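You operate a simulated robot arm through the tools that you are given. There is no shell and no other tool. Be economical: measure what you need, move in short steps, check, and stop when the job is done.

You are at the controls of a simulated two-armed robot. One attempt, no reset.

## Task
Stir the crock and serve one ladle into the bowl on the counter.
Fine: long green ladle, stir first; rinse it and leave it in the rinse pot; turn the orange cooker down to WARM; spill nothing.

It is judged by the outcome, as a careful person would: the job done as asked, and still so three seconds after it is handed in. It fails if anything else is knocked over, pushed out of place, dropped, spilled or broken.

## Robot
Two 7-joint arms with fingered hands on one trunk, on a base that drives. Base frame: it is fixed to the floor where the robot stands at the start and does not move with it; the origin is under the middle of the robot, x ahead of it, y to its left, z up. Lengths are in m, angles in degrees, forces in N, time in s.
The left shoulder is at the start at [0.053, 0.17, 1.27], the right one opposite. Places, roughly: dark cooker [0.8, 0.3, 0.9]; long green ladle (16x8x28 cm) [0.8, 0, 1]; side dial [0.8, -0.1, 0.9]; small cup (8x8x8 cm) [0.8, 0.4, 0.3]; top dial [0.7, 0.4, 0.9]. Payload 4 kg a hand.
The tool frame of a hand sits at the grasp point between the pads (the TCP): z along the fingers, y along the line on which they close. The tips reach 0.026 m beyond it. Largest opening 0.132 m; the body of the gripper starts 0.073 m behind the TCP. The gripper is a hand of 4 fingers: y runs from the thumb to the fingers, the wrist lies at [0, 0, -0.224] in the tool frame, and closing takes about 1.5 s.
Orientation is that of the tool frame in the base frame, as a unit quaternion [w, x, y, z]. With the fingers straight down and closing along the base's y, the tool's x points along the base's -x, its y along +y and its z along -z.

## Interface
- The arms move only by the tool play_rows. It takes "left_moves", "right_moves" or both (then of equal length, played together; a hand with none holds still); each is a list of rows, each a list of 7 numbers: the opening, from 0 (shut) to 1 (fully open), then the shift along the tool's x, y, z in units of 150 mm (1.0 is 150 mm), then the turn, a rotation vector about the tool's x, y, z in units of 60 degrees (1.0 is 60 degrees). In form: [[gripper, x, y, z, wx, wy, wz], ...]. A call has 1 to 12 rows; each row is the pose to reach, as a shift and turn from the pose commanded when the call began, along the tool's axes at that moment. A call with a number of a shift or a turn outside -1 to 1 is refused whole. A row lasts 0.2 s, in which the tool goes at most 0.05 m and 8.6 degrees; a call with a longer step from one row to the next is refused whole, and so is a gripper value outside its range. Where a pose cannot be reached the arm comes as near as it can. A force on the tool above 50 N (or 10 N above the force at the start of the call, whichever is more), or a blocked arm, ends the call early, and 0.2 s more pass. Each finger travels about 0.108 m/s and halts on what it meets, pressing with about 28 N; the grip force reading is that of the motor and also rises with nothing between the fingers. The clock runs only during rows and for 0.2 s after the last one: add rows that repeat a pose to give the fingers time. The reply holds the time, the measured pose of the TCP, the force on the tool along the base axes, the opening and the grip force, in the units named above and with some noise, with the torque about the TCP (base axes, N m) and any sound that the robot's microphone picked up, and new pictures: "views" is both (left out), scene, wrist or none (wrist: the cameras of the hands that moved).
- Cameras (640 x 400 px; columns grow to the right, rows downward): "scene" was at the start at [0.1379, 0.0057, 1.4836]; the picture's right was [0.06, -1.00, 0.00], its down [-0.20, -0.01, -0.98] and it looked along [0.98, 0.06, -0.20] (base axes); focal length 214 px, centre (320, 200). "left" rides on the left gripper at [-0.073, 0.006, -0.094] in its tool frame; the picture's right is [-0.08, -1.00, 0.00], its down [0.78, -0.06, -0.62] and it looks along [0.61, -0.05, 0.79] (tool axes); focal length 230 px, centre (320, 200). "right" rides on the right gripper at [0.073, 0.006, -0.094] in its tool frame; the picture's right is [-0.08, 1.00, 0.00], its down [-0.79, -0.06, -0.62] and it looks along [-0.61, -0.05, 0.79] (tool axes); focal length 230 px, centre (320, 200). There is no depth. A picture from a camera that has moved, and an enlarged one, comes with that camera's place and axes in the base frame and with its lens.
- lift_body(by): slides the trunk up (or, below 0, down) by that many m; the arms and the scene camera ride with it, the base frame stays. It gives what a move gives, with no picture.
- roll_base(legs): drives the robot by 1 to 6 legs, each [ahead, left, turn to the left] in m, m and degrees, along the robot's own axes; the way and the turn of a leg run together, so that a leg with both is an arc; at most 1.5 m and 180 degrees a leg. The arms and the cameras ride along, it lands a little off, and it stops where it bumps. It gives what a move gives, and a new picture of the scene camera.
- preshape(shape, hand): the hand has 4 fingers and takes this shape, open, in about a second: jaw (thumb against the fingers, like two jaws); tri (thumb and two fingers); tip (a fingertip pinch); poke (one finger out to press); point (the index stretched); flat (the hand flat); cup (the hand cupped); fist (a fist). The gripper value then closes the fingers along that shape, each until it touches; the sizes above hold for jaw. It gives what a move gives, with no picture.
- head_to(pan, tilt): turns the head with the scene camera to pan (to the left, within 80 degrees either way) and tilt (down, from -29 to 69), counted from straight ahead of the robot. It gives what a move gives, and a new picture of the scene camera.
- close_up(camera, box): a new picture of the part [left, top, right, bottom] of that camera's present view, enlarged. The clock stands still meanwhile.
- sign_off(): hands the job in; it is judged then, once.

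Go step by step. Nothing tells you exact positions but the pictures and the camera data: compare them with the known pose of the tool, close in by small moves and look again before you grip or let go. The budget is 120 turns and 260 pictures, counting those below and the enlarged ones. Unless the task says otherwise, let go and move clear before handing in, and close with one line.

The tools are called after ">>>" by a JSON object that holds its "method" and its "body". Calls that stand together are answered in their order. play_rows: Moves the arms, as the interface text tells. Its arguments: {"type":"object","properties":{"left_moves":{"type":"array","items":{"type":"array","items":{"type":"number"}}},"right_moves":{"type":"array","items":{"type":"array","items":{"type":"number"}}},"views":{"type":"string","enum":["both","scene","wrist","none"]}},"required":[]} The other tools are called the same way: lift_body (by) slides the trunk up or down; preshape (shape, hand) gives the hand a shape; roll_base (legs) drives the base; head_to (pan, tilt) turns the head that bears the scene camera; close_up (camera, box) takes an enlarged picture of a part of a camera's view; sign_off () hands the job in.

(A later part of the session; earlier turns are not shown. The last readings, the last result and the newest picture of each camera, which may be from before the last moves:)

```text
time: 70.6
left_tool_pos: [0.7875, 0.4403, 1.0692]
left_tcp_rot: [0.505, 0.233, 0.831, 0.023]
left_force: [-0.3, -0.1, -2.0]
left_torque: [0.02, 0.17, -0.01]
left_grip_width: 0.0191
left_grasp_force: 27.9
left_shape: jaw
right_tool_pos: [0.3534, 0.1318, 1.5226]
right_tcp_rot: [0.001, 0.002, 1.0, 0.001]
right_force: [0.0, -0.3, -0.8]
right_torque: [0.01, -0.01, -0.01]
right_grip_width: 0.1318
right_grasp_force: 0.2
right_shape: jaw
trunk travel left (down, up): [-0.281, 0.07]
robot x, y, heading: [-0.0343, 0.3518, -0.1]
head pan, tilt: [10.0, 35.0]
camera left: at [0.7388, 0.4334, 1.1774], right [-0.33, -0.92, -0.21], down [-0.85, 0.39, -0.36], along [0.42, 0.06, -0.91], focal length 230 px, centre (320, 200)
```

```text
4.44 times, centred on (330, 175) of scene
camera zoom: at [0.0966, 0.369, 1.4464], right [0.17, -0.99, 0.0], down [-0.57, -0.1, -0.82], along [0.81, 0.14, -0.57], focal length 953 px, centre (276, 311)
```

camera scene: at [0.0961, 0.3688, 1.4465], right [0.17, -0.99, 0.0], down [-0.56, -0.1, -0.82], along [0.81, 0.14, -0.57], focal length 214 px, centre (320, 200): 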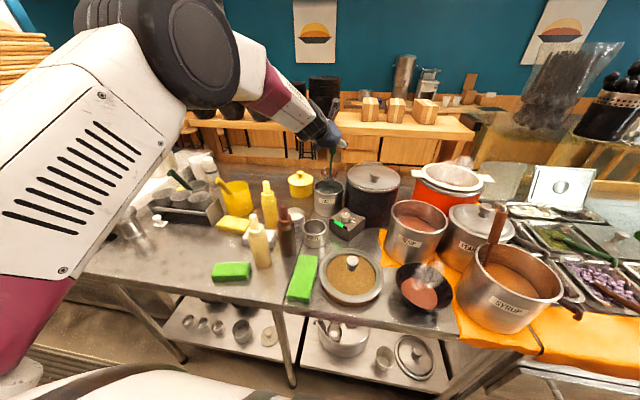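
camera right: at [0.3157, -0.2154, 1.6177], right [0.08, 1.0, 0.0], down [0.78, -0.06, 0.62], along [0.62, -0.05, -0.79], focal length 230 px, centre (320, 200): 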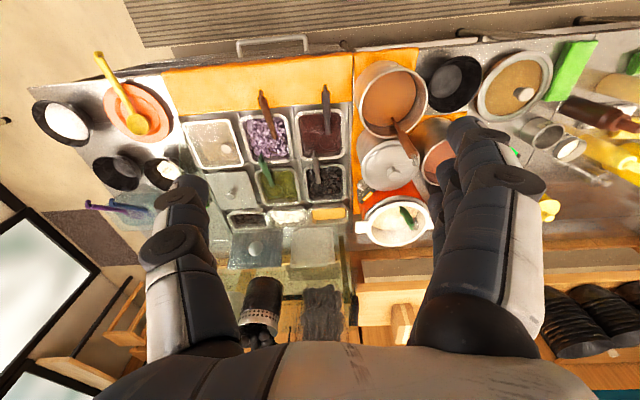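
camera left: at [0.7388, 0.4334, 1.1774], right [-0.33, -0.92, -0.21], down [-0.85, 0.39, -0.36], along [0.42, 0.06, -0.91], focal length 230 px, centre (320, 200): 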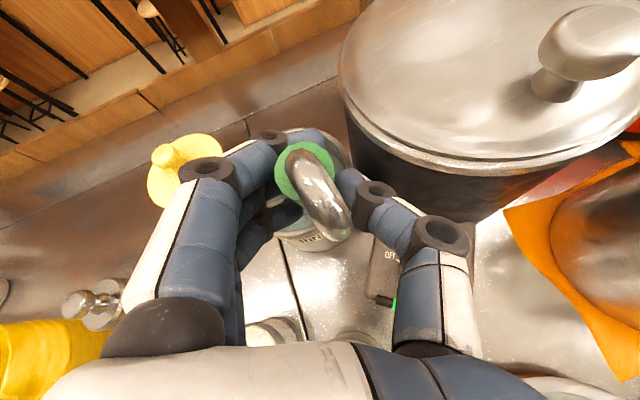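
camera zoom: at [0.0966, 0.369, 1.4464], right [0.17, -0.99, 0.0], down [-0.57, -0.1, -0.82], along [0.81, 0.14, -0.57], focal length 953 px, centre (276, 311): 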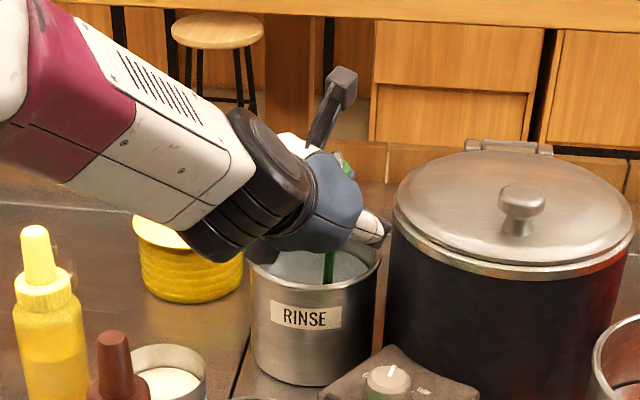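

Still free. One more careful 2 cm lowering.

>>> {"method": "play_rows", "body": {"left_moves": [[0, 0.04, -0.013, 0.024, 0, 0, 0], [0, 0.08, -0.027, 0.048, 0, 0, 0], [0, 0.11, -0.037, 0.066, 0, 0, 0], [0, 0.11, -0.037, 0.066, 0, 0, 0]], "views": "wrist"}}

>>> {"method": "close_up", "body": {"camera": "scene", "box": [290, 130, 370, 220]}}

```text
time: 71.6
left_tool_pos: [0.7833, 0.4393, 1.06]
left_tcp_rot: [0.51, 0.232, 0.828, 0.027]
left_force: [-19.0, -2.0, 41.6]
left_torque: [0.19, -0.19, 0.12]
left_grip_width: 0.0215
left_grasp_force: 27.7
left_shape: jaw
right_tool_pos: [0.3429, 0.1308, 1.5257]
right_tcp_rot: [0.003, 0.002, 1.0, 0.001]
right_force: [-0.5, 0.1, -0.9]
right_torque: [-0.01, 0.01, 0.01]
right_grip_width: 0.132
right_grasp_force: 0.0
right_shape: jaw
trunk travel left (down, up): [-0.281, 0.07]
robot x, y, heading: [-0.0349, 0.3553, -0.1]
head pan, tilt: [10.0, 35.0]
camera left: at [0.7329, 0.4334, 1.1673], right [-0.33, -0.92, -0.21], down [-0.84, 0.39, -0.38], along [0.43, 0.06, -0.9], focal length 230 px, centre (320, 200)
```

left: 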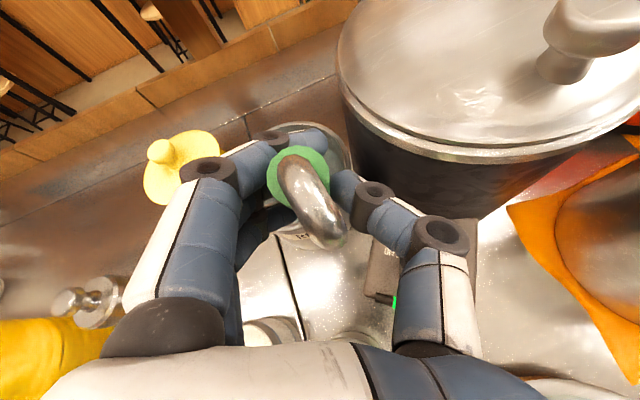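

```text
4.44 times, centred on (330, 175) of scene
camera zoom: at [0.0882, 0.368, 1.4475], right [0.17, -0.99, 0.0], down [-0.56, -0.1, -0.82], along [0.81, 0.14, -0.57], focal length 953 px, centre (276, 311)
```

zoom: 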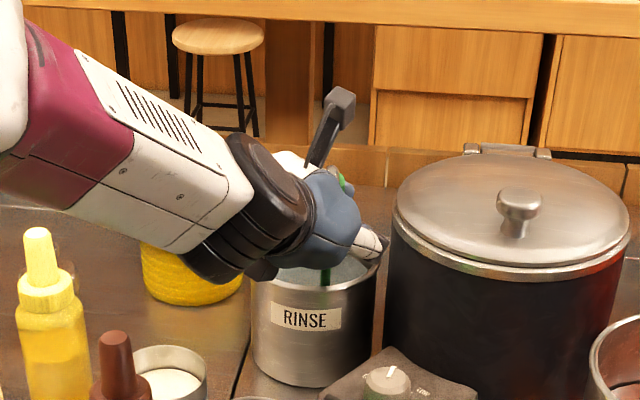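

It has touched bottom (42 N). Ease up 1 cm.

>>> {"method": "play_rows", "body": {"left_moves": [[0, -0.033, 0.011, -0.02, 0, 0, 0], [0, -0.07, 0.024, -0.041, 0, 0, 0], [0, -0.07, 0.024, -0.041, 0, 0, 0]], "views": "none"}}

>>> {"method": "close_up", "body": {"camera": "left", "box": [220, 100, 420, 280]}}

>>> {"method": "close_up", "body": {"camera": "scene", "box": [290, 130, 370, 220]}}

```text
time: 72.4
left_tool_pos: [0.7861, 0.44, 1.063]
left_tcp_rot: [0.504, 0.232, 0.831, 0.024]
left_force: [-9.2, 0.4, 11.8]
left_torque: [0.09, 0.15, 0.07]
left_grip_width: 0.0212
left_grasp_force: 28.1
left_shape: jaw
right_tool_pos: [0.3507, 0.1314, 1.5236]
right_tcp_rot: [0.001, 0.002, 1.0, 0.0]
right_force: [-0.1, -0.2, 0.0]
right_torque: [0.01, 0.02, 0.0]
right_grip_width: 0.132
right_grasp_force: 0.1
right_shape: jaw
trunk travel left (down, up): [-0.281, 0.07]
robot x, y, heading: [-0.0342, 0.3536, -0.1]
head pan, tilt: [10.0, 35.0]
```

```text
2.22 times, centred on (320, 190) of left
camera zoom: at [0.7368, 0.4337, 1.1708], right [-0.33, -0.92, -0.21], down [-0.85, 0.39, -0.36], along [0.42, 0.06, -0.91], focal length 511 px, centre (320, 222)
```

zoom: 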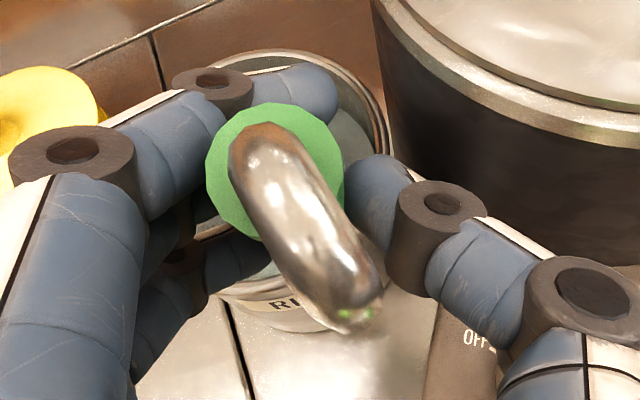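

```text
4.44 times, centred on (330, 175) of scene
camera zoom: at [0.0938, 0.3689, 1.4465], right [0.17, -0.99, 0.0], down [-0.56, -0.1, -0.82], along [0.81, 0.14, -0.57], focal length 953 px, centre (276, 311)
```

zoom: 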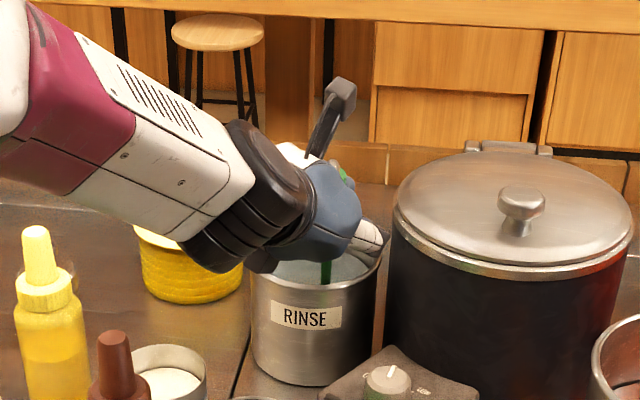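

Ladle rests on the pot bottom with its handle leaning toward the near rim. I'll ease up 4 mm and open only half, as the thumb is close to the dark cooker.

>>> {"method": "play_rows", "body": {"left_moves": [[0, -0.025, 0.008, -0.015, 0, 0, 0], [0, -0.025, 0.008, -0.015, 0, 0, 0], [0.25, -0.025, 0.008, -0.015, 0, 0, 0], [0.35, -0.025, 0.008, -0.015, 0, 0, 0], [0.5, -0.025, 0.008, -0.015, 0, 0, 0], [0.5, -0.025, 0.008, -0.015, 0, 0, 0], [0.5, -0.025, 0.008, -0.015, 0, 0, 0]], "views": "wrist"}}

>>> {"method": "close_up", "body": {"camera": "left", "box": [220, 100, 420, 280]}}

>>> {"method": "close_up", "body": {"camera": "scene", "box": [290, 130, 370, 220]}}

```text
time: 74.0
left_tool_pos: [0.7887, 0.4416, 1.0678]
left_tcp_rot: [0.504, 0.233, 0.831, 0.025]
left_force: [-0.2, 0.1, 0.8]
left_torque: [0.0, 0.02, -0.01]
left_grip_width: 0.0652
left_grasp_force: 0.1
left_shape: jaw
right_tool_pos: [0.3531, 0.1314, 1.5231]
right_tcp_rot: [0.001, 0.001, 1.0, 0.001]
right_force: [-0.3, -0.7, 0.8]
right_torque: [-0.01, 0.0, 0.03]
right_grip_width: 0.1318
right_grasp_force: 0.1
right_shape: jaw
trunk travel left (down, up): [-0.281, 0.07]
robot x, y, heading: [-0.0364, 0.3534, -0.2]
head pan, tilt: [10.0, 35.0]
camera left: at [0.7393, 0.434, 1.1757], right [-0.33, -0.92, -0.21], down [-0.85, 0.39, -0.36], along [0.42, 0.06, -0.91], focal length 230 px, centre (320, 200)
```

left: 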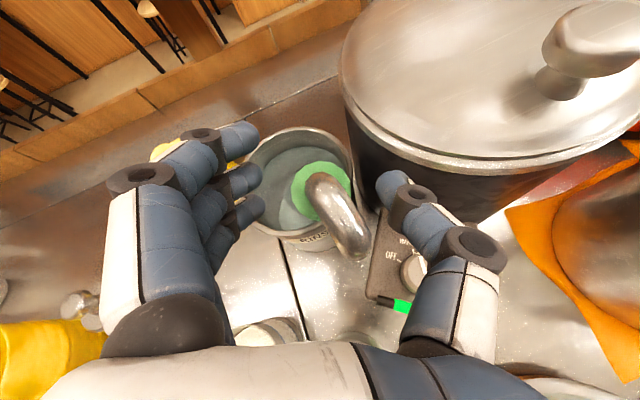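

```text
2.22 times, centred on (320, 190) of left
camera zoom: at [0.7393, 0.434, 1.1757], right [-0.33, -0.92, -0.21], down [-0.85, 0.39, -0.36], along [0.42, 0.06, -0.91], focal length 511 px, centre (320, 222)
```

zoom: 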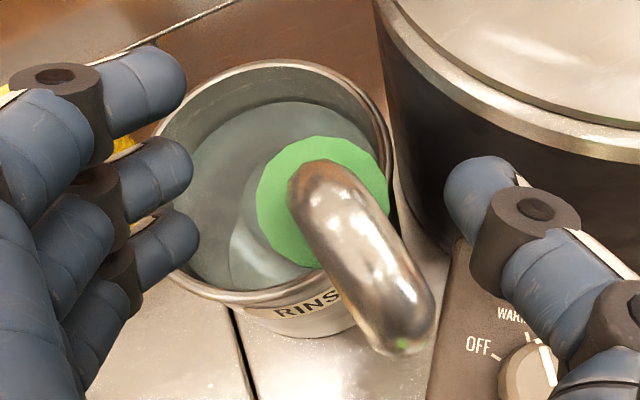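

```text
4.44 times, centred on (330, 175) of scene
camera zoom: at [0.0965, 0.369, 1.4464], right [0.17, -0.99, 0.0], down [-0.57, -0.1, -0.82], along [0.81, 0.14, -0.57], focal length 953 px, centre (276, 311)
```

zoom: 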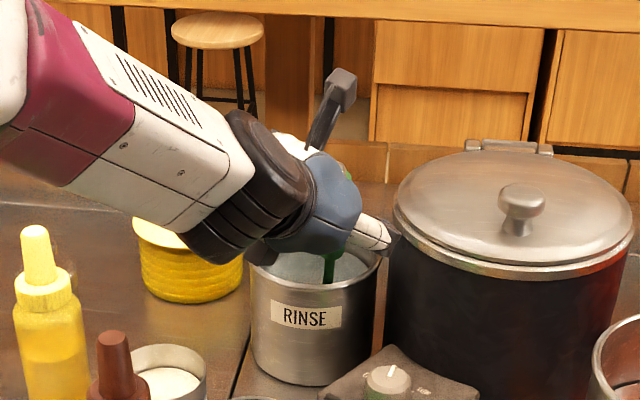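

The ladle rests on its own in the rinse pot, clear of the fingers. Retreat along the hand axis.

>>> {"method": "play_rows", "body": {"left_moves": [[0.5, 0, 0, -0.15, 0, 0, 0], [0.5, 0, 0, -0.35, 0, 0, 0], [0.5, 0, 0, -0.6, 0, 0, 0], [0.5, 0, 0, -0.85, 0, 0, 0], [0.5, 0, 0, -1, 0, 0, 0]], "views": "both"}}

>>> {"method": "close_up", "body": {"camera": "scene", "box": [290, 120, 390, 230]}}

```text
time: 75.2
left_tool_pos: [0.6593, 0.4693, 1.1409]
left_tcp_rot: [0.504, 0.233, 0.831, 0.024]
left_force: [0.2, 0.1, -0.4]
left_torque: [-0.02, 0.03, -0.03]
left_grip_width: 0.0651
left_grasp_force: 0.0
left_shape: jaw
right_tool_pos: [0.3518, 0.1323, 1.5227]
right_tcp_rot: [0.001, 0.002, 1.0, 0.001]
right_force: [-0.1, 1.0, 0.5]
right_torque: [0.03, 0.01, -0.02]
right_grip_width: 0.1319
right_grasp_force: 0.1
right_shape: jaw
trunk travel left (down, up): [-0.281, 0.07]
robot x, y, heading: [-0.0343, 0.3486, -0.3]
head pan, tilt: [10.0, 35.0]
camera scene: at [0.0961, 0.3692, 1.4464], right [0.17, -0.99, 0.0], down [-0.56, -0.1, -0.82], along [0.81, 0.14, -0.57], focal length 214 px, centre (320, 200)
camera left: at [0.6108, 0.4633, 1.2497], right [-0.33, -0.92, -0.21], down [-0.85, 0.39, -0.36], along [0.42, 0.06, -0.91], focal length 230 px, centre (320, 200)
```

scene: 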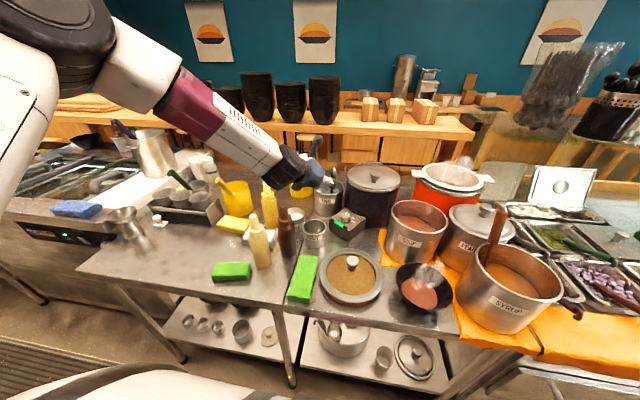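
left: 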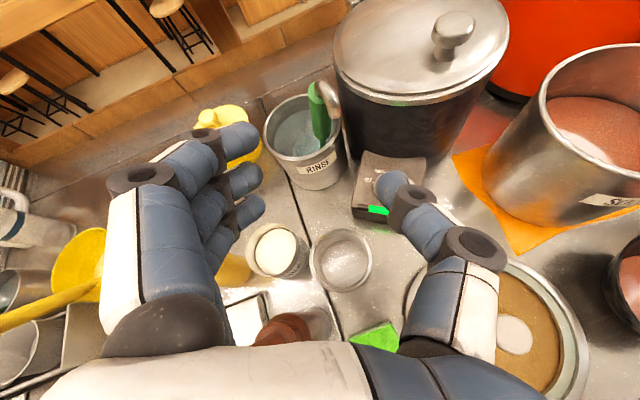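

```text
3.64 times, centred on (340, 175) of scene
camera zoom: at [0.0961, 0.3692, 1.4464], right [0.17, -0.99, 0.0], down [-0.56, -0.1, -0.82], along [0.81, 0.14, -0.57], focal length 780 px, centre (247, 291)
```

zoom: 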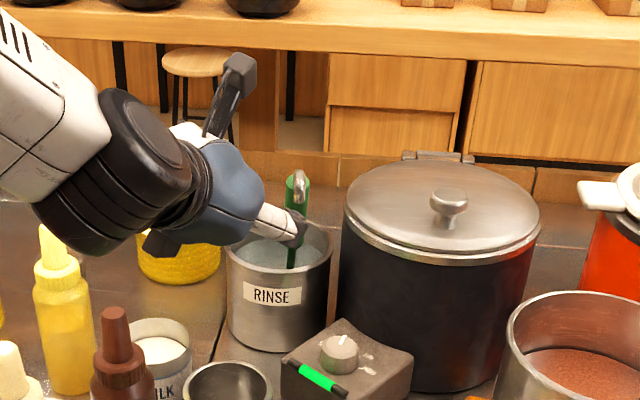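

Ladle stays leaning in the rinse pot. Now raise and retract the left arm.

>>> {"method": "play_rows", "body": {"left_moves": [[0.5, -0.15, 0.04, -0.15, 0, 0, 0], [0.5, -0.3, 0.04, -0.35, 0, 0, 0], [0.5, -0.4, 0, -0.6, 0, 0, 0], [0.5, -0.42, -0.02, -0.8, 0, 0, 0], [0.5, -0.42, -0.02, -0.96, 0, 0, 0]], "views": "none"}}

>>> {"method": "head_to", "body": {"pan": -20, "tilt": 35}}

```text
time: 76.4
left_tool_pos: [0.5636, 0.4692, 1.2598]
left_tcp_rot: [0.504, 0.233, 0.831, 0.024]
left_force: [0.3, -1.3, -0.2]
left_torque: [-0.04, -0.01, 0.05]
left_grip_width: 0.0653
left_grasp_force: 0.1
left_shape: jaw
right_tool_pos: [0.3526, 0.1316, 1.5228]
right_tcp_rot: [0.002, 0.002, 1.0, 0.001]
right_force: [0.3, -0.2, 0.4]
right_torque: [-0.01, -0.02, 0.03]
right_grip_width: 0.1316
right_grasp_force: 0.1
right_shape: jaw
trunk travel left (down, up): [-0.281, 0.07]
robot x, y, heading: [-0.035, 0.3514, -0.3]
head pan, tilt: [10.0, 35.0]
```

```text
time: 77.3
left_tool_pos: [0.5637, 0.4694, 1.2605]
left_tcp_rot: [0.505, 0.232, 0.831, 0.024]
left_force: [0.1, 0.1, 0.3]
left_torque: [0.0, 0.01, 0.04]
left_grip_width: 0.0651
left_grasp_force: 0.2
left_shape: jaw
right_tool_pos: [0.3525, 0.1308, 1.5237]
right_tcp_rot: [0.0, 0.002, 1.0, 0.001]
right_force: [-0.2, 0.9, 0.0]
right_torque: [0.01, 0.04, -0.01]
right_grip_width: 0.132
right_grasp_force: 0.1
right_shape: jaw
trunk travel left (down, up): [-0.281, 0.07]
robot x, y, heading: [-0.0355, 0.3541, -0.4]
head pan, tilt: [-20.0, 35.0]
camera scene: at [0.0923, 0.3237, 1.4464], right [-0.34, -0.94, 0.0], down [-0.54, 0.2, -0.82], along [0.77, -0.28, -0.57], focal length 214 px, centre (320, 200)
```

scene: 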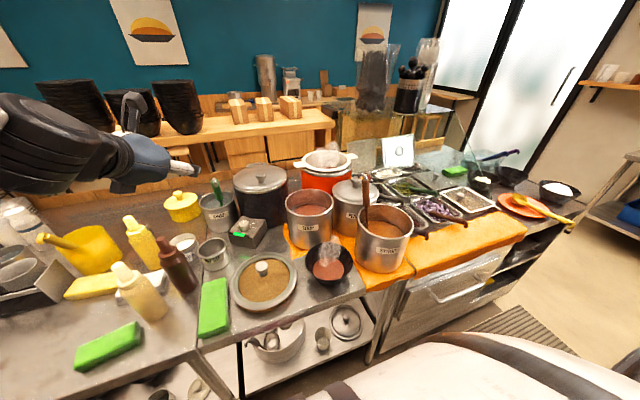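

Now drive back 10 cm and right 50 cm to face the orange cooker's side dial.

>>> {"method": "roll_base", "body": {"legs": [[-0.1, 0, 0], [0, -0.5, 0]]}}

>>> {"method": "head_to", "body": {"pan": 5, "tilt": 35}}

>>> {"method": "close_up", "body": {"camera": "scene", "box": [270, 110, 350, 190]}}

>>> {"method": "close_up", "body": {"camera": "right", "box": [0, 0, 640, 400]}}

```text
time: 82.9
left_tool_pos: [0.4626, -0.0067, 1.2602]
left_tcp_rot: [0.503, 0.225, 0.834, 0.029]
left_force: [0.4, -0.1, 0.6]
left_torque: [-0.01, 0.04, 0.01]
left_grip_width: 0.0651
left_grasp_force: 0.1
left_shape: jaw
right_tool_pos: [0.2569, -0.348, 1.5226]
right_tcp_rot: [0.0, -0.006, 1.0, 0.0]
right_force: [-0.6, 0.2, 0.0]
right_torque: [0.02, -0.02, 0.0]
right_grip_width: 0.1321
right_grasp_force: 0.0
right_shape: jaw
trunk travel left (down, up): [-0.281, 0.07]
robot x, y, heading: [-0.1366, -0.1321, 0.6]
head pan, tilt: [-20.0, 35.0]
camera scene: at [-0.0065, -0.1612, 1.4464], right [-0.33, -0.94, 0.0], down [-0.54, 0.19, -0.82], along [0.77, -0.27, -0.57], focal length 214 px, centre (320, 200)
```

scene: 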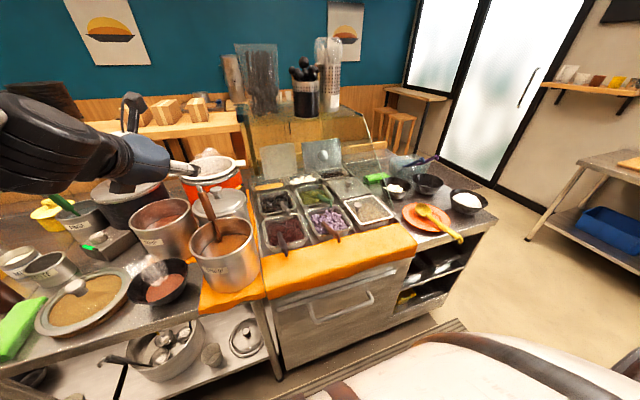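

```text
time: 83.8
left_tool_pos: [0.462, -0.006, 1.2598]
left_tcp_rot: [0.505, 0.225, 0.833, 0.028]
left_force: [-0.5, 0.0, -0.6]
left_torque: [-0.01, -0.01, 0.02]
left_grip_width: 0.065
left_grasp_force: 0.0
left_shape: jaw
right_tool_pos: [0.2579, -0.3477, 1.5232]
right_tcp_rot: [0.001, -0.007, 1.0, 0.001]
right_force: [0.3, -0.3, 0.0]
right_torque: [0.02, 0.03, -0.01]
right_grip_width: 0.132
right_grasp_force: 0.0
right_shape: jaw
trunk travel left (down, up): [-0.281, 0.07]
robot x, y, heading: [-0.1322, -0.1316, 0.7]
head pan, tilt: [5.0, 35.0]
camera scene: at [-0.0021, -0.1233, 1.4464], right [0.1, -0.99, 0.0], down [-0.57, -0.06, -0.82], along [0.81, 0.08, -0.57], focal length 214 px, centre (320, 200)
```

scene: 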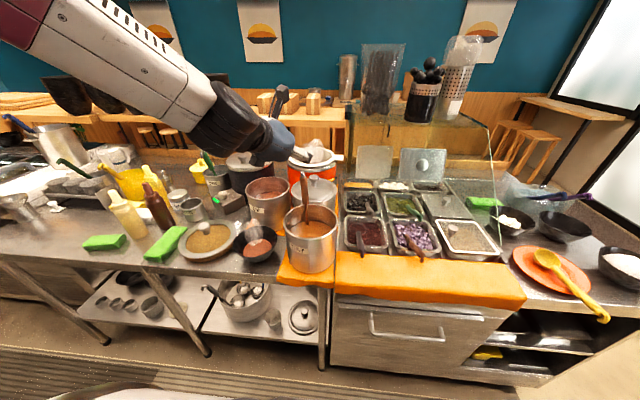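

```text
5.00 times, centred on (310, 150) of scene
camera zoom: at [-0.0021, -0.1233, 1.4464], right [0.1, -0.99, 0.0], down [-0.57, -0.06, -0.82], along [0.81, 0.08, -0.57], focal length 1072 px, centre (370, 450)
```

zoom: 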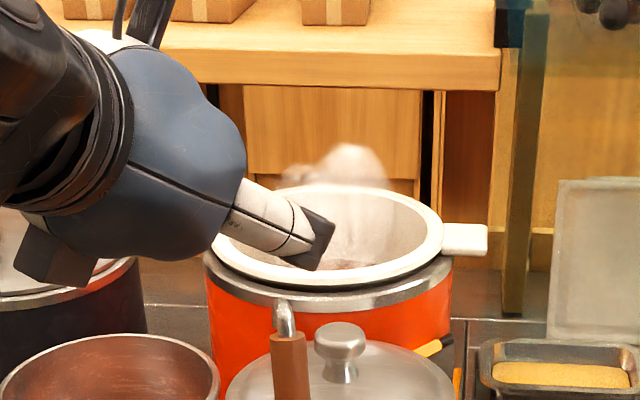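

```text
1.00 times, centred on (320, 200) of right (not enlarged: the box is as wide or as high as the picture)
camera zoom: at [0.1845, -0.3439, 1.6175], right [0.06, 1.0, 0.0], down [0.79, -0.05, 0.62], along [0.62, -0.04, -0.79], focal length 230 px, centre (320, 200)
```

zoom: 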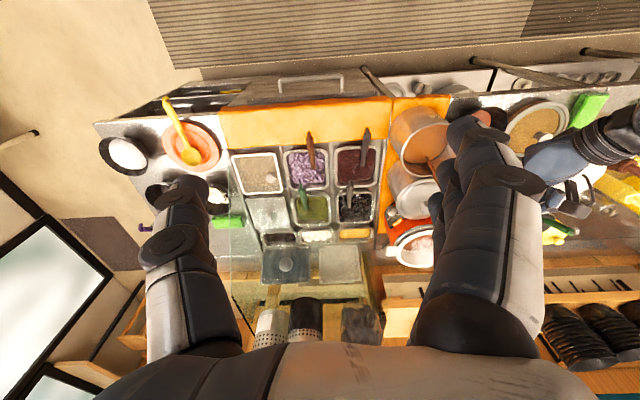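

>>> {"method": "close_up", "body": {"camera": "right", "box": [365, 185, 435, 255]}}

>>> {"method": "close_up", "body": {"camera": "scene", "box": [310, 155, 360, 215]}}

```text
5.71 times, centred on (400, 220) of right
camera zoom: at [0.1845, -0.3439, 1.6175], right [0.06, 1.0, 0.0], down [0.79, -0.05, 0.62], along [0.62, -0.04, -0.79], focal length 1315 px, centre (-137, 86)
```

zoom: 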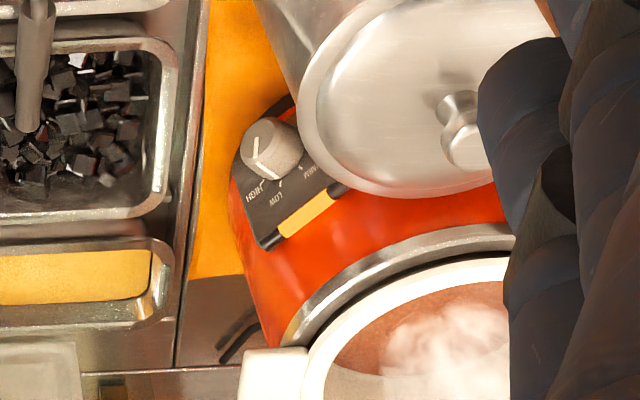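

```text
6.67 times, centred on (335, 185) of scene
camera zoom: at [-0.0021, -0.1233, 1.4464], right [0.1, -0.99, 0.0], down [-0.57, -0.06, -0.82], along [0.81, 0.08, -0.57], focal length 1430 px, centre (220, 300)
```

zoom: 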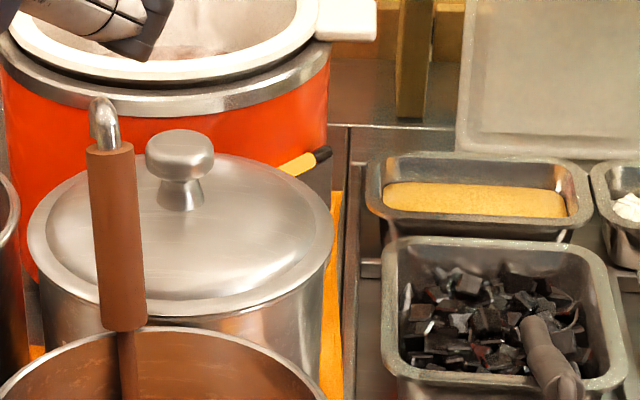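

The dial panel is on the cooker's right-front face; knob at about (0.777, -0.11, 0.955), with HIGH/LOW/WARM labels. I'll retract the left arm, drive forward a bit and bring the right hand closer for a look.

>>> {"method": "play_rows", "body": {"left_moves": [[0.5, 0.08, 0.15, -0.18, 0, 0, 0], [0.5, 0.16, 0.3, -0.37, 0, 0, 0], [0.5, 0.23, 0.44, -0.55, 0, 0, 0], [0.5, 0.31, 0.59, -0.73, 0, 0, 0], [0.5, 0.39, 0.74, -0.92, 0, 0, 0], [0.5, 0.39, 0.74, -0.92, 0, 0, 0]], "right_moves": [[1, 0, 0.1, 0.25, 0, 0, 0], [1, 0, 0.2, 0.5, 0, 0, 0], [1, 0, 0.3, 0.75, 0, 0, 0], [1, 0, 0.4, 1, 0, 0, 0], [1, 0, 0.4, 1, 0, 0, 0], [1, 0, 0.4, 1, 0, 0, 0]], "views": "none"}}

>>> {"method": "roll_base", "body": {"legs": [[0.14, 0, 0]]}}

```text
time: 85.2
left_tool_pos: [0.3606, 0.1401, 1.3112]
left_tcp_rot: [0.504, 0.225, 0.833, 0.029]
left_force: [-0.5, -0.1, -0.2]
left_torque: [0.01, 0.0, -0.06]
left_grip_width: 0.0651
left_grasp_force: 0.1
left_shape: jaw
right_tool_pos: [0.2542, -0.2907, 1.3702]
right_tcp_rot: [0.0, -0.007, 1.0, 0.0]
right_force: [0.3, 0.1, -0.1]
right_torque: [0.0, 0.02, 0.0]
right_grip_width: 0.1321
right_grasp_force: 0.1
right_shape: jaw
trunk travel left (down, up): [-0.281, 0.07]
robot x, y, heading: [-0.1347, -0.1307, 0.6]
head pan, tilt: [5.0, 35.0]
```

```text
time: 86.5
left_tool_pos: [0.502, 0.1414, 1.311]
left_tcp_rot: [0.504, 0.225, 0.834, 0.028]
left_force: [0.1, 0.2, 0.1]
left_torque: [-0.01, 0.05, 0.04]
left_grip_width: 0.0651
left_grasp_force: 0.2
left_shape: jaw
right_tool_pos: [0.3972, -0.2867, 1.3702]
right_tcp_rot: [-0.001, -0.007, 1.0, 0.0]
right_force: [-0.4, 0.4, -0.2]
right_torque: [-0.02, 0.04, -0.01]
right_grip_width: 0.1321
right_grasp_force: 0.0
right_shape: jaw
trunk travel left (down, up): [-0.281, 0.07]
robot x, y, heading: [0.0081, -0.1296, 0.6]
head pan, tilt: [5.0, 35.0]
camera scene: at [0.1406, -0.1211, 1.4463], right [0.1, -0.99, 0.0], down [-0.57, -0.06, -0.82], along [0.81, 0.08, -0.57], focal length 214 px, centre (320, 200)
```

scene: 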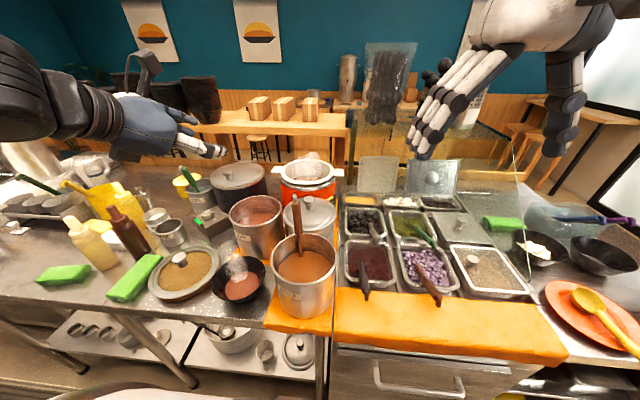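

Move the right hand forward and down in two calls for a view of the dial.

>>> {"method": "play_rows", "body": {"right_moves": [[1, -0.2, 0.07, 0.1, 0, 0, 0], [1, -0.4, 0.13, 0.25, 0, 0, 0], [1, -0.6, 0.2, 0.4, 0, 0, 0], [1, -0.8, 0.26, 0.55, 0, 0, 0], [1, -0.93, 0.33, 0.67, 0, 0, 0], [1, -0.93, 0.33, 0.67, 0, 0, 0]], "views": "none"}}

>>> {"method": "play_rows", "body": {"right_moves": [[1, -0.13, 0.05, 0.15, 0, 0, 0], [1, -0.26, 0.1, 0.3, 0, 0, 0], [1, -0.39, 0.15, 0.45, 0, 0, 0], [1, -0.53, 0.2, 0.6, 0, 0, 0], [1, -0.53, 0.2, 0.6, 0, 0, 0]], "views": "wrist"}}

```text
time: 87.9
left_tool_pos: [0.5015, 0.1408, 1.3123]
left_tcp_rot: [0.505, 0.225, 0.833, 0.028]
left_force: [-0.8, -0.3, -0.7]
left_torque: [0.01, 0.0, 0.0]
left_grip_width: 0.0654
left_grasp_force: 0.0
left_shape: jaw
right_tool_pos: [0.5351, -0.2351, 1.2672]
right_tcp_rot: [0.001, -0.007, 1.0, 0.0]
right_force: [-0.2, -0.2, 0.2]
right_torque: [0.0, -0.03, 0.04]
right_grip_width: 0.1321
right_grasp_force: 0.0
right_shape: jaw
trunk travel left (down, up): [-0.281, 0.07]
robot x, y, heading: [0.0066, -0.1327, 0.9]
head pan, tilt: [5.0, 35.0]
```

```text
time: 89.1
left_tool_pos: [0.5012, 0.1426, 1.3126]
left_tcp_rot: [0.505, 0.224, 0.833, 0.029]
left_force: [-0.8, -0.2, 0.4]
left_torque: [0.04, 0.01, 0.0]
left_grip_width: 0.0653
left_grasp_force: 0.0
left_shape: jaw
right_tool_pos: [0.6164, -0.2038, 1.1822]
right_tcp_rot: [0.001, -0.007, 1.0, 0.0]
right_force: [-0.1, 0.2, -0.4]
right_torque: [-0.02, -0.02, 0.01]
right_grip_width: 0.132
right_grasp_force: 0.1
right_shape: jaw
trunk travel left (down, up): [-0.281, 0.07]
robot x, y, heading: [0.0084, -0.1332, 1.0]
head pan, tilt: [5.0, 35.0]
camera right: at [0.5428, -0.1992, 1.2755], right [0.06, 1.0, 0.0], down [0.78, -0.05, 0.62], along [0.62, -0.04, -0.79], focal length 230 px, centre (320, 200)
```

right: 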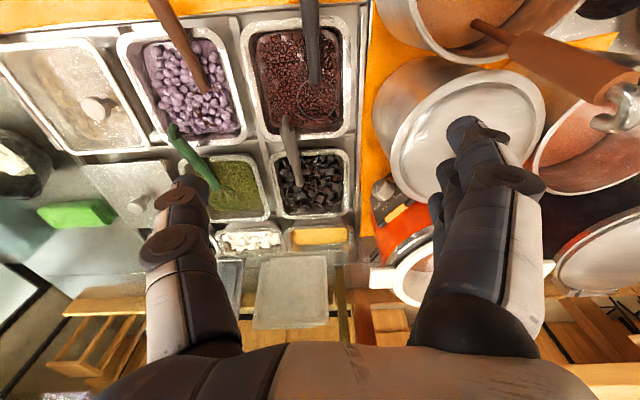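

>>> {"method": "close_up", "body": {"camera": "right", "box": [355, 160, 435, 240]}}

```text
5.00 times, centred on (395, 200) of right
camera zoom: at [0.5428, -0.1992, 1.2755], right [0.06, 1.0, 0.0], down [0.78, -0.05, 0.62], along [0.62, -0.04, -0.79], focal length 1150 px, centre (-55, 200)
```

zoom: 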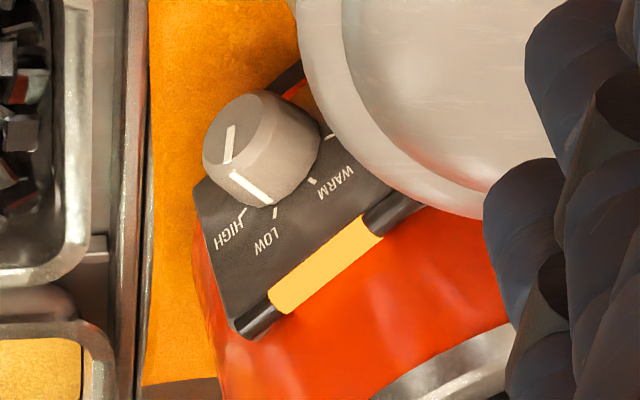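

The dial reads clearly: ticks OFF–WARM–LOW–HIGH at ~50° spacing, pointer now at LOW; WARM needs ~50° counter-clockwise seen from outside. The peas lid is only 1 cm left of the knob, so I'd pinch it vertically; let me look at the fingertip-pinch shape.

>>> {"method": "preshape", "body": {"shape": "tip", "hand": "right"}}

>>> {"method": "close_up", "body": {"camera": "right", "box": [0, 0, 640, 400]}}

>>> {"method": "close_up", "body": {"camera": "scene", "box": [250, 100, 450, 260]}}

```text
time: 90.0
left_tool_pos: [0.5007, 0.1419, 1.3111]
left_tcp_rot: [0.505, 0.225, 0.833, 0.028]
left_force: [0.5, -0.2, -0.1]
left_torque: [-0.04, 0.03, 0.03]
left_grip_width: 0.0655
left_grasp_force: 0.0
left_shape: jaw
right_tool_pos: [0.6162, -0.2029, 1.1808]
right_tcp_rot: [0.001, -0.006, 1.0, 0.001]
right_force: [-0.1, -0.1, -1.1]
right_torque: [0.02, 0.01, 0.01]
right_grip_width: 0.1319
right_grasp_force: 0.0
right_shape: tip
trunk travel left (down, up): [-0.281, 0.07]
robot x, y, heading: [0.0073, -0.133, 0.6]
head pan, tilt: [5.0, 35.0]
```

```text
1.00 times, centred on (320, 200) of right (not enlarged: the box is as wide or as high as the picture)
camera zoom: at [0.5432, -0.1991, 1.2754], right [0.06, 1.0, 0.0], down [0.79, -0.05, 0.62], along [0.62, -0.04, -0.79], focal length 230 px, centre (320, 200)
```

zoom: 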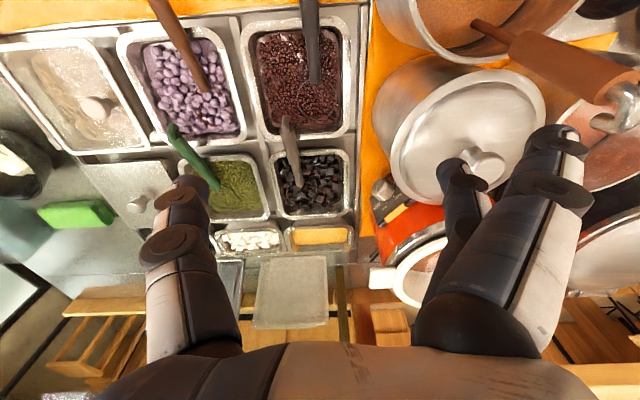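

```text
2.50 times, centred on (350, 180) of scene
camera zoom: at [0.1394, -0.1211, 1.4464], right [0.1, -0.99, 0.0], down [-0.57, -0.06, -0.82], along [0.81, 0.08, -0.57], focal length 536 px, centre (245, 250)
```

zoom: 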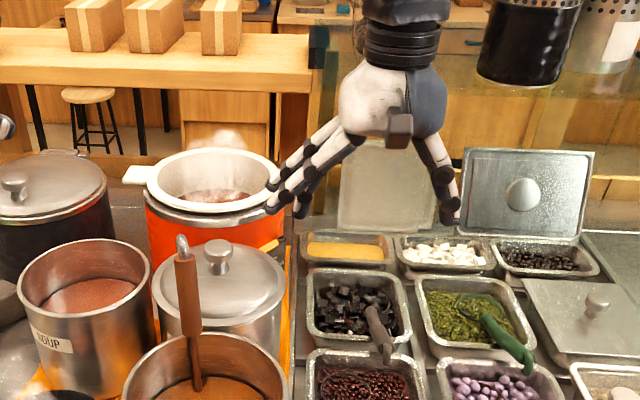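

In "tip" the fingers splay awkwardly. Pressing one finger on top of the knob and dragging it left should turn it counter-clockwise while only pushing down on the cooker. Set "poke" and tilt the hand 45° toward the dial.

>>> {"method": "preshape", "body": {"shape": "poke", "hand": "right"}}

>>> {"method": "play_rows", "body": {"right_moves": [[1, 0, 0, 0, -0.1, -0.077, 0], [1, 0, 0, 0, -0.2, -0.153, 0], [1, 0, 0, 0, -0.3, -0.23, 0], [1, 0, 0, 0, -0.4, -0.306, 0], [1, 0, 0, 0, -0.5, -0.383, 0], [1, 0, 0, 0, -0.593, -0.457, 0], [1, 0, 0, 0, -0.593, -0.457, 0]], "views": "both"}}

>>> {"method": "close_up", "body": {"camera": "scene", "box": [250, 100, 450, 260]}}

```text
time: 90.9
left_tool_pos: [0.5024, 0.142, 1.3115]
left_tcp_rot: [0.505, 0.225, 0.833, 0.029]
left_force: [-0.5, 0.1, 0.4]
left_torque: [0.02, 0.03, 0.03]
left_grip_width: 0.0652
left_grasp_force: 0.0
left_shape: jaw
right_tool_pos: [0.6165, -0.2021, 1.1819]
right_tcp_rot: [0.002, -0.007, 1.0, 0.0]
right_force: [0.1, -0.3, 0.1]
right_torque: [0.02, 0.0, 0.0]
right_grip_width: 0.0003
right_grasp_force: 0.0
right_shape: poke
trunk travel left (down, up): [-0.281, 0.07]
robot x, y, heading: [0.0042, -0.1329, 0.6]
head pan, tilt: [5.0, 35.0]
```

```text
time: 92.5
left_tool_pos: [0.5011, 0.1429, 1.3115]
left_tcp_rot: [0.505, 0.224, 0.833, 0.029]
left_force: [0.1, -0.3, -1.2]
left_torque: [0.02, 0.02, -0.04]
left_grip_width: 0.0652
left_grasp_force: 0.1
left_shape: jaw
right_tool_pos: [0.6142, -0.2025, 1.1806]
right_tcp_rot: [0.232, -0.006, 0.924, 0.306]
right_force: [-0.1, -0.1, 0.2]
right_torque: [-0.01, -0.01, 0.01]
right_grip_width: 0.0
right_grasp_force: 0.0
right_shape: poke
trunk travel left (down, up): [-0.281, 0.07]
robot x, y, heading: [0.0065, -0.1284, 0.8]
head pan, tilt: [5.0, 35.0]
camera scene: at [0.1394, -0.1204, 1.4464], right [0.1, -0.99, 0.0], down [-0.57, -0.06, -0.82], along [0.81, 0.08, -0.57], focal length 214 px, centre (320, 200)
camera right: at [0.5095, -0.2418, 1.2186], right [-0.08, 0.8, 0.59], down [0.45, -0.5, 0.74], along [0.89, 0.33, -0.32], focal length 230 px, centre (320, 200)
```

scene: 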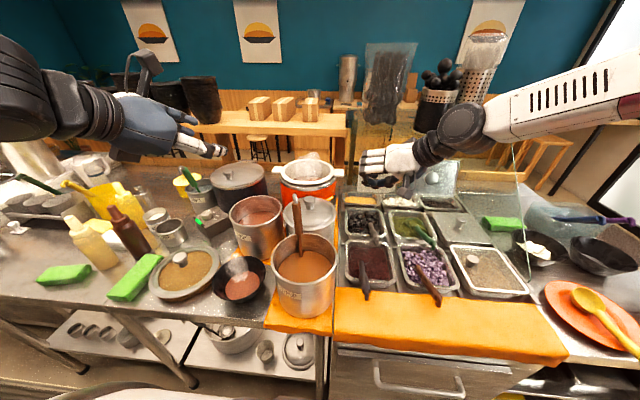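
right: 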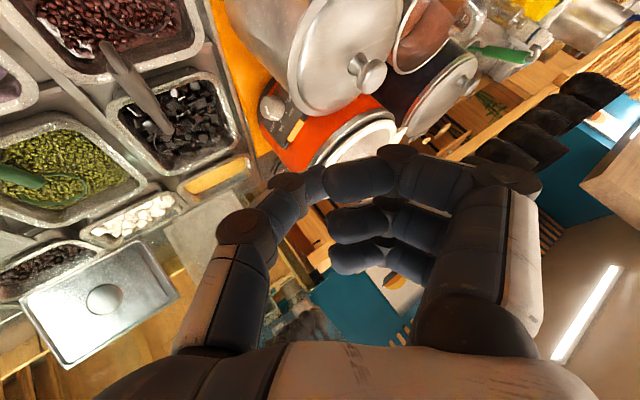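

```text
2.50 times, centred on (350, 180) of scene
camera zoom: at [0.1394, -0.1204, 1.4464], right [0.1, -0.99, 0.0], down [-0.57, -0.06, -0.82], along [0.81, 0.08, -0.57], focal length 536 px, centre (245, 250)
```

zoom: 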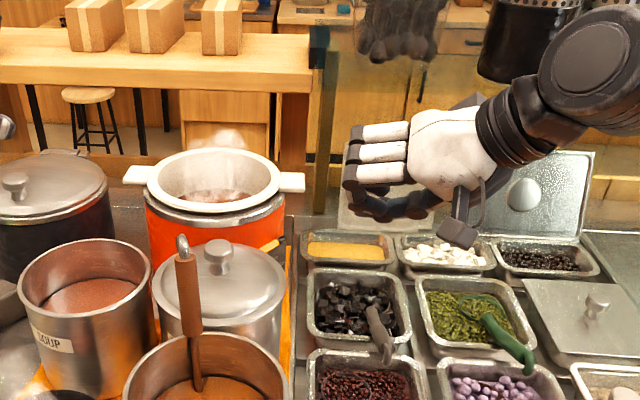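

"Poke" shows all fingers curled. Try "point" instead.

>>> {"method": "preshape", "body": {"shape": "point", "hand": "right"}}

>>> {"method": "close_up", "body": {"camera": "right", "box": [0, 0, 640, 400]}}

>>> {"method": "close_up", "body": {"camera": "scene", "box": [250, 100, 450, 260]}}

```text
time: 93.4
left_tool_pos: [0.5015, 0.1426, 1.3114]
left_tcp_rot: [0.505, 0.225, 0.833, 0.028]
left_force: [0.1, 0.1, 0.3]
left_torque: [0.03, -0.01, 0.05]
left_grip_width: 0.0654
left_grasp_force: 0.0
left_shape: jaw
right_tool_pos: [0.6153, -0.2031, 1.1811]
right_tcp_rot: [0.232, -0.007, 0.924, 0.306]
right_force: [-0.4, 0.9, 0.4]
right_torque: [0.0, -0.03, 0.0]
right_grip_width: 0.1261
right_grasp_force: 0.0
right_shape: point
trunk travel left (down, up): [-0.281, 0.07]
robot x, y, heading: [0.0053, -0.1279, 0.7]
head pan, tilt: [5.0, 35.0]
```

```text
1.00 times, centred on (320, 200) of right (not enlarged: the box is as wide or as high as the picture)
camera zoom: at [0.5097, -0.2425, 1.2186], right [-0.08, 0.8, 0.59], down [0.45, -0.5, 0.74], along [0.89, 0.33, -0.32], focal length 230 px, centre (320, 200)
```

zoom: 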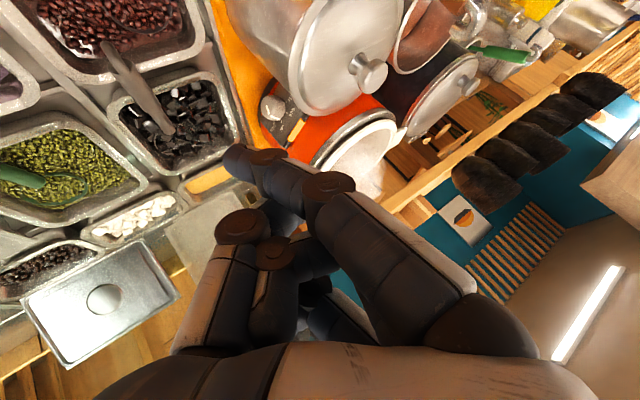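

```text
2.50 times, centred on (350, 180) of scene
camera zoom: at [0.1395, -0.121, 1.4464], right [0.1, -0.99, 0.0], down [-0.57, -0.06, -0.82], along [0.81, 0.08, -0.57], focal length 536 px, centre (245, 250)
```

zoom: 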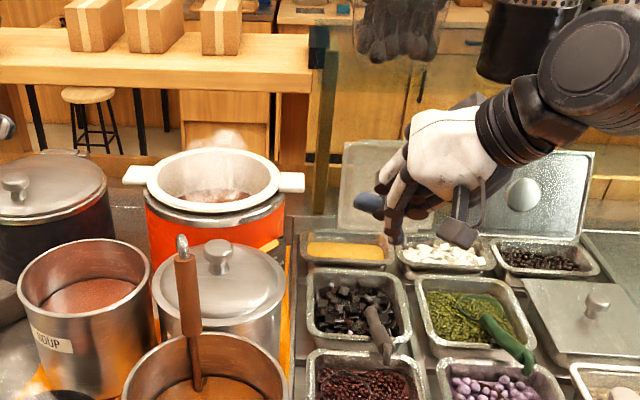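

>>> {"method": "close_up", "body": {"camera": "scene", "box": [345, 135, 435, 205]}}

>>> {"method": "close_up", "body": {"camera": "right", "box": [200, 60, 400, 260]}}

```text
5.71 times, centred on (390, 170) of scene
camera zoom: at [0.1395, -0.121, 1.4464], right [0.1, -0.99, 0.0], down [-0.57, -0.06, -0.82], along [0.81, 0.08, -0.57], focal length 1226 px, centre (-80, 371)
```

zoom: 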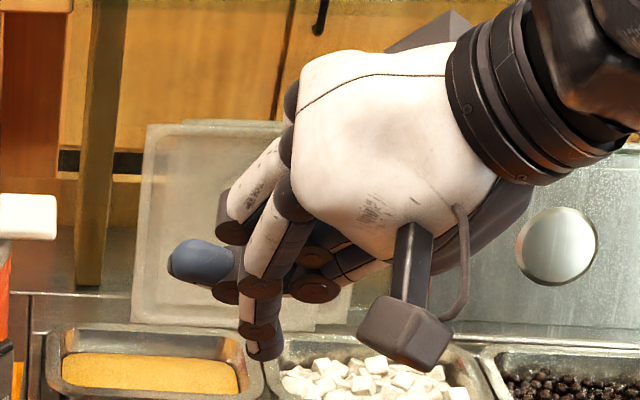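

```text
2.00 times, centred on (300, 160) of right
camera zoom: at [0.5097, -0.2425, 1.2186], right [-0.08, 0.8, 0.59], down [0.45, -0.5, 0.74], along [0.89, 0.33, -0.32], focal length 460 px, centre (360, 280)
```

zoom: 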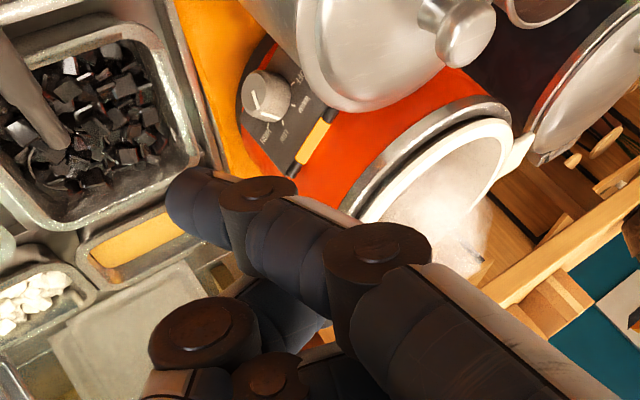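

The stretched finger isn't leading in this open "point" shape. See what closing the gripper within "point" does.

>>> {"method": "play_rows", "body": {"right_moves": [[0.5, 0, 0, 0, 0, 0, 0], [0, 0, 0, 0, 0, 0, 0], [0, 0, 0, 0, 0, 0, 0], [0, 0, 0, 0, 0, 0, 0], [0, 0, 0, 0, 0, 0, 0], [0, 0, 0, 0, 0, 0, 0]], "views": "wrist"}}

>>> {"method": "close_up", "body": {"camera": "scene", "box": [345, 135, 435, 205]}}

```text
time: 94.8
left_tool_pos: [0.5024, 0.142, 1.3123]
left_tcp_rot: [0.505, 0.225, 0.833, 0.029]
left_force: [-0.5, 0.1, -0.2]
left_torque: [0.0, 0.02, 0.02]
left_grip_width: 0.0652
left_grasp_force: 0.0
left_shape: jaw
right_tool_pos: [0.6147, -0.2031, 1.1796]
right_tcp_rot: [0.231, -0.007, 0.924, 0.305]
right_force: [-0.2, -0.5, 0.2]
right_torque: [0.0, -0.02, 0.02]
right_grip_width: 0.126
right_grasp_force: 0.0
right_shape: point
trunk travel left (down, up): [-0.281, 0.07]
robot x, y, heading: [0.0059, -0.1284, 0.8]
head pan, tilt: [5.0, 35.0]
camera right: at [0.5097, -0.2426, 1.2186], right [-0.08, 0.8, 0.59], down [0.45, -0.5, 0.74], along [0.89, 0.33, -0.32], focal length 230 px, centre (320, 200)
```

right: 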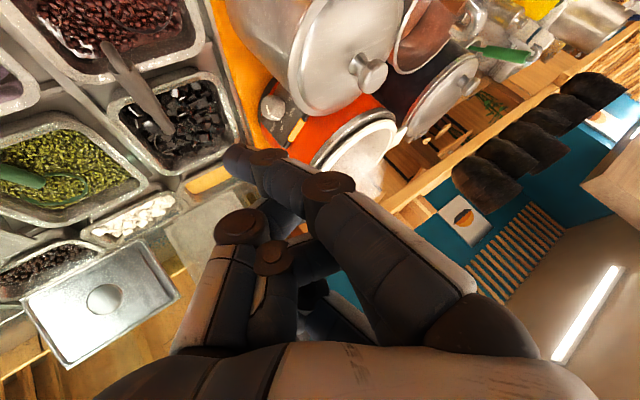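

```text
5.71 times, centred on (390, 170) of scene
camera zoom: at [0.1395, -0.1211, 1.4464], right [0.1, -0.99, 0.0], down [-0.57, -0.06, -0.82], along [0.81, 0.08, -0.57], focal length 1226 px, centre (-80, 371)
```

zoom: 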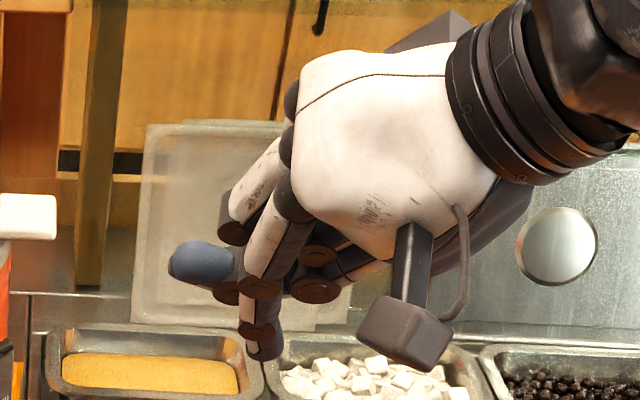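

I'll instead use the lone thumb of the "jaw" shape as the pressing finger, with the hand pointing down and the thumb nearest the cooker. That needs a ~143° turn of the hand; do it raised and in steps.

>>> {"method": "preshape", "body": {"shape": "jaw", "hand": "right"}}

>>> {"method": "play_rows", "body": {"right_moves": [[0.5, -0.01, 0, -0.2, 0, 0, 0], [0.5, -0.03, -0.01, -0.4, -0.011, 0.035, -0.128], [0.5, -0.04, -0.015, -0.56, -0.022, 0.07, -0.256], [0.5, -0.04, -0.015, -0.56, -0.033, 0.104, -0.384], [0.5, -0.04, -0.015, -0.56, -0.044, 0.139, -0.512], [0.5, -0.04, -0.015, -0.56, -0.055, 0.174, -0.64], [0.5, -0.04, -0.015, -0.56, -0.066, 0.208, -0.768], [0.5, -0.04, -0.015, -0.56, -0.066, 0.208, -0.768]], "views": "scene"}}

```text
time: 95.7
left_tool_pos: [0.5018, 0.1413, 1.3108]
left_tcp_rot: [0.505, 0.225, 0.833, 0.028]
left_force: [0.0, -0.2, -0.6]
left_torque: [0.02, 0.03, 0.01]
left_grip_width: 0.0653
left_grasp_force: 0.0
left_shape: jaw
right_tool_pos: [0.6149, -0.2031, 1.1805]
right_tcp_rot: [0.231, -0.007, 0.924, 0.305]
right_force: [-1.0, -0.5, -1.3]
right_torque: [-0.02, -0.01, 0.0]
right_grip_width: 0.1321
right_grasp_force: 0.2
right_shape: jaw
trunk travel left (down, up): [-0.281, 0.07]
robot x, y, heading: [0.0066, -0.1267, 0.9]
head pan, tilt: [5.0, 35.0]
```

```text
time: 97.5
left_tool_pos: [0.5007, 0.1427, 1.3112]
left_tcp_rot: [0.505, 0.225, 0.833, 0.028]
left_force: [0.0, 0.1, 0.9]
left_torque: [-0.03, 0.0, -0.04]
left_grip_width: 0.0655
left_grasp_force: 0.0
left_shape: jaw
right_tool_pos: [0.5862, -0.2553, 1.2414]
right_tcp_rot: [0.233, -0.407, 0.855, 0.218]
right_force: [0.1, 0.2, 0.3]
right_torque: [-0.01, 0.0, -0.02]
right_grip_width: 0.0665
right_grasp_force: 0.0
right_shape: jaw
trunk travel left (down, up): [-0.281, 0.07]
robot x, y, heading: [0.0093, -0.1289, 0.9]
head pan, tilt: [5.0, 35.0]
camera scene: at [0.1393, -0.1212, 1.4464], right [0.1, -0.99, 0.0], down [-0.57, -0.06, -0.82], along [0.81, 0.08, -0.57], focal length 214 px, centre (320, 200)
```

scene: 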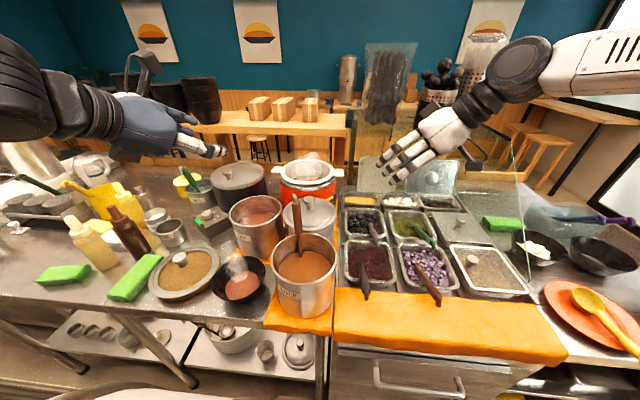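

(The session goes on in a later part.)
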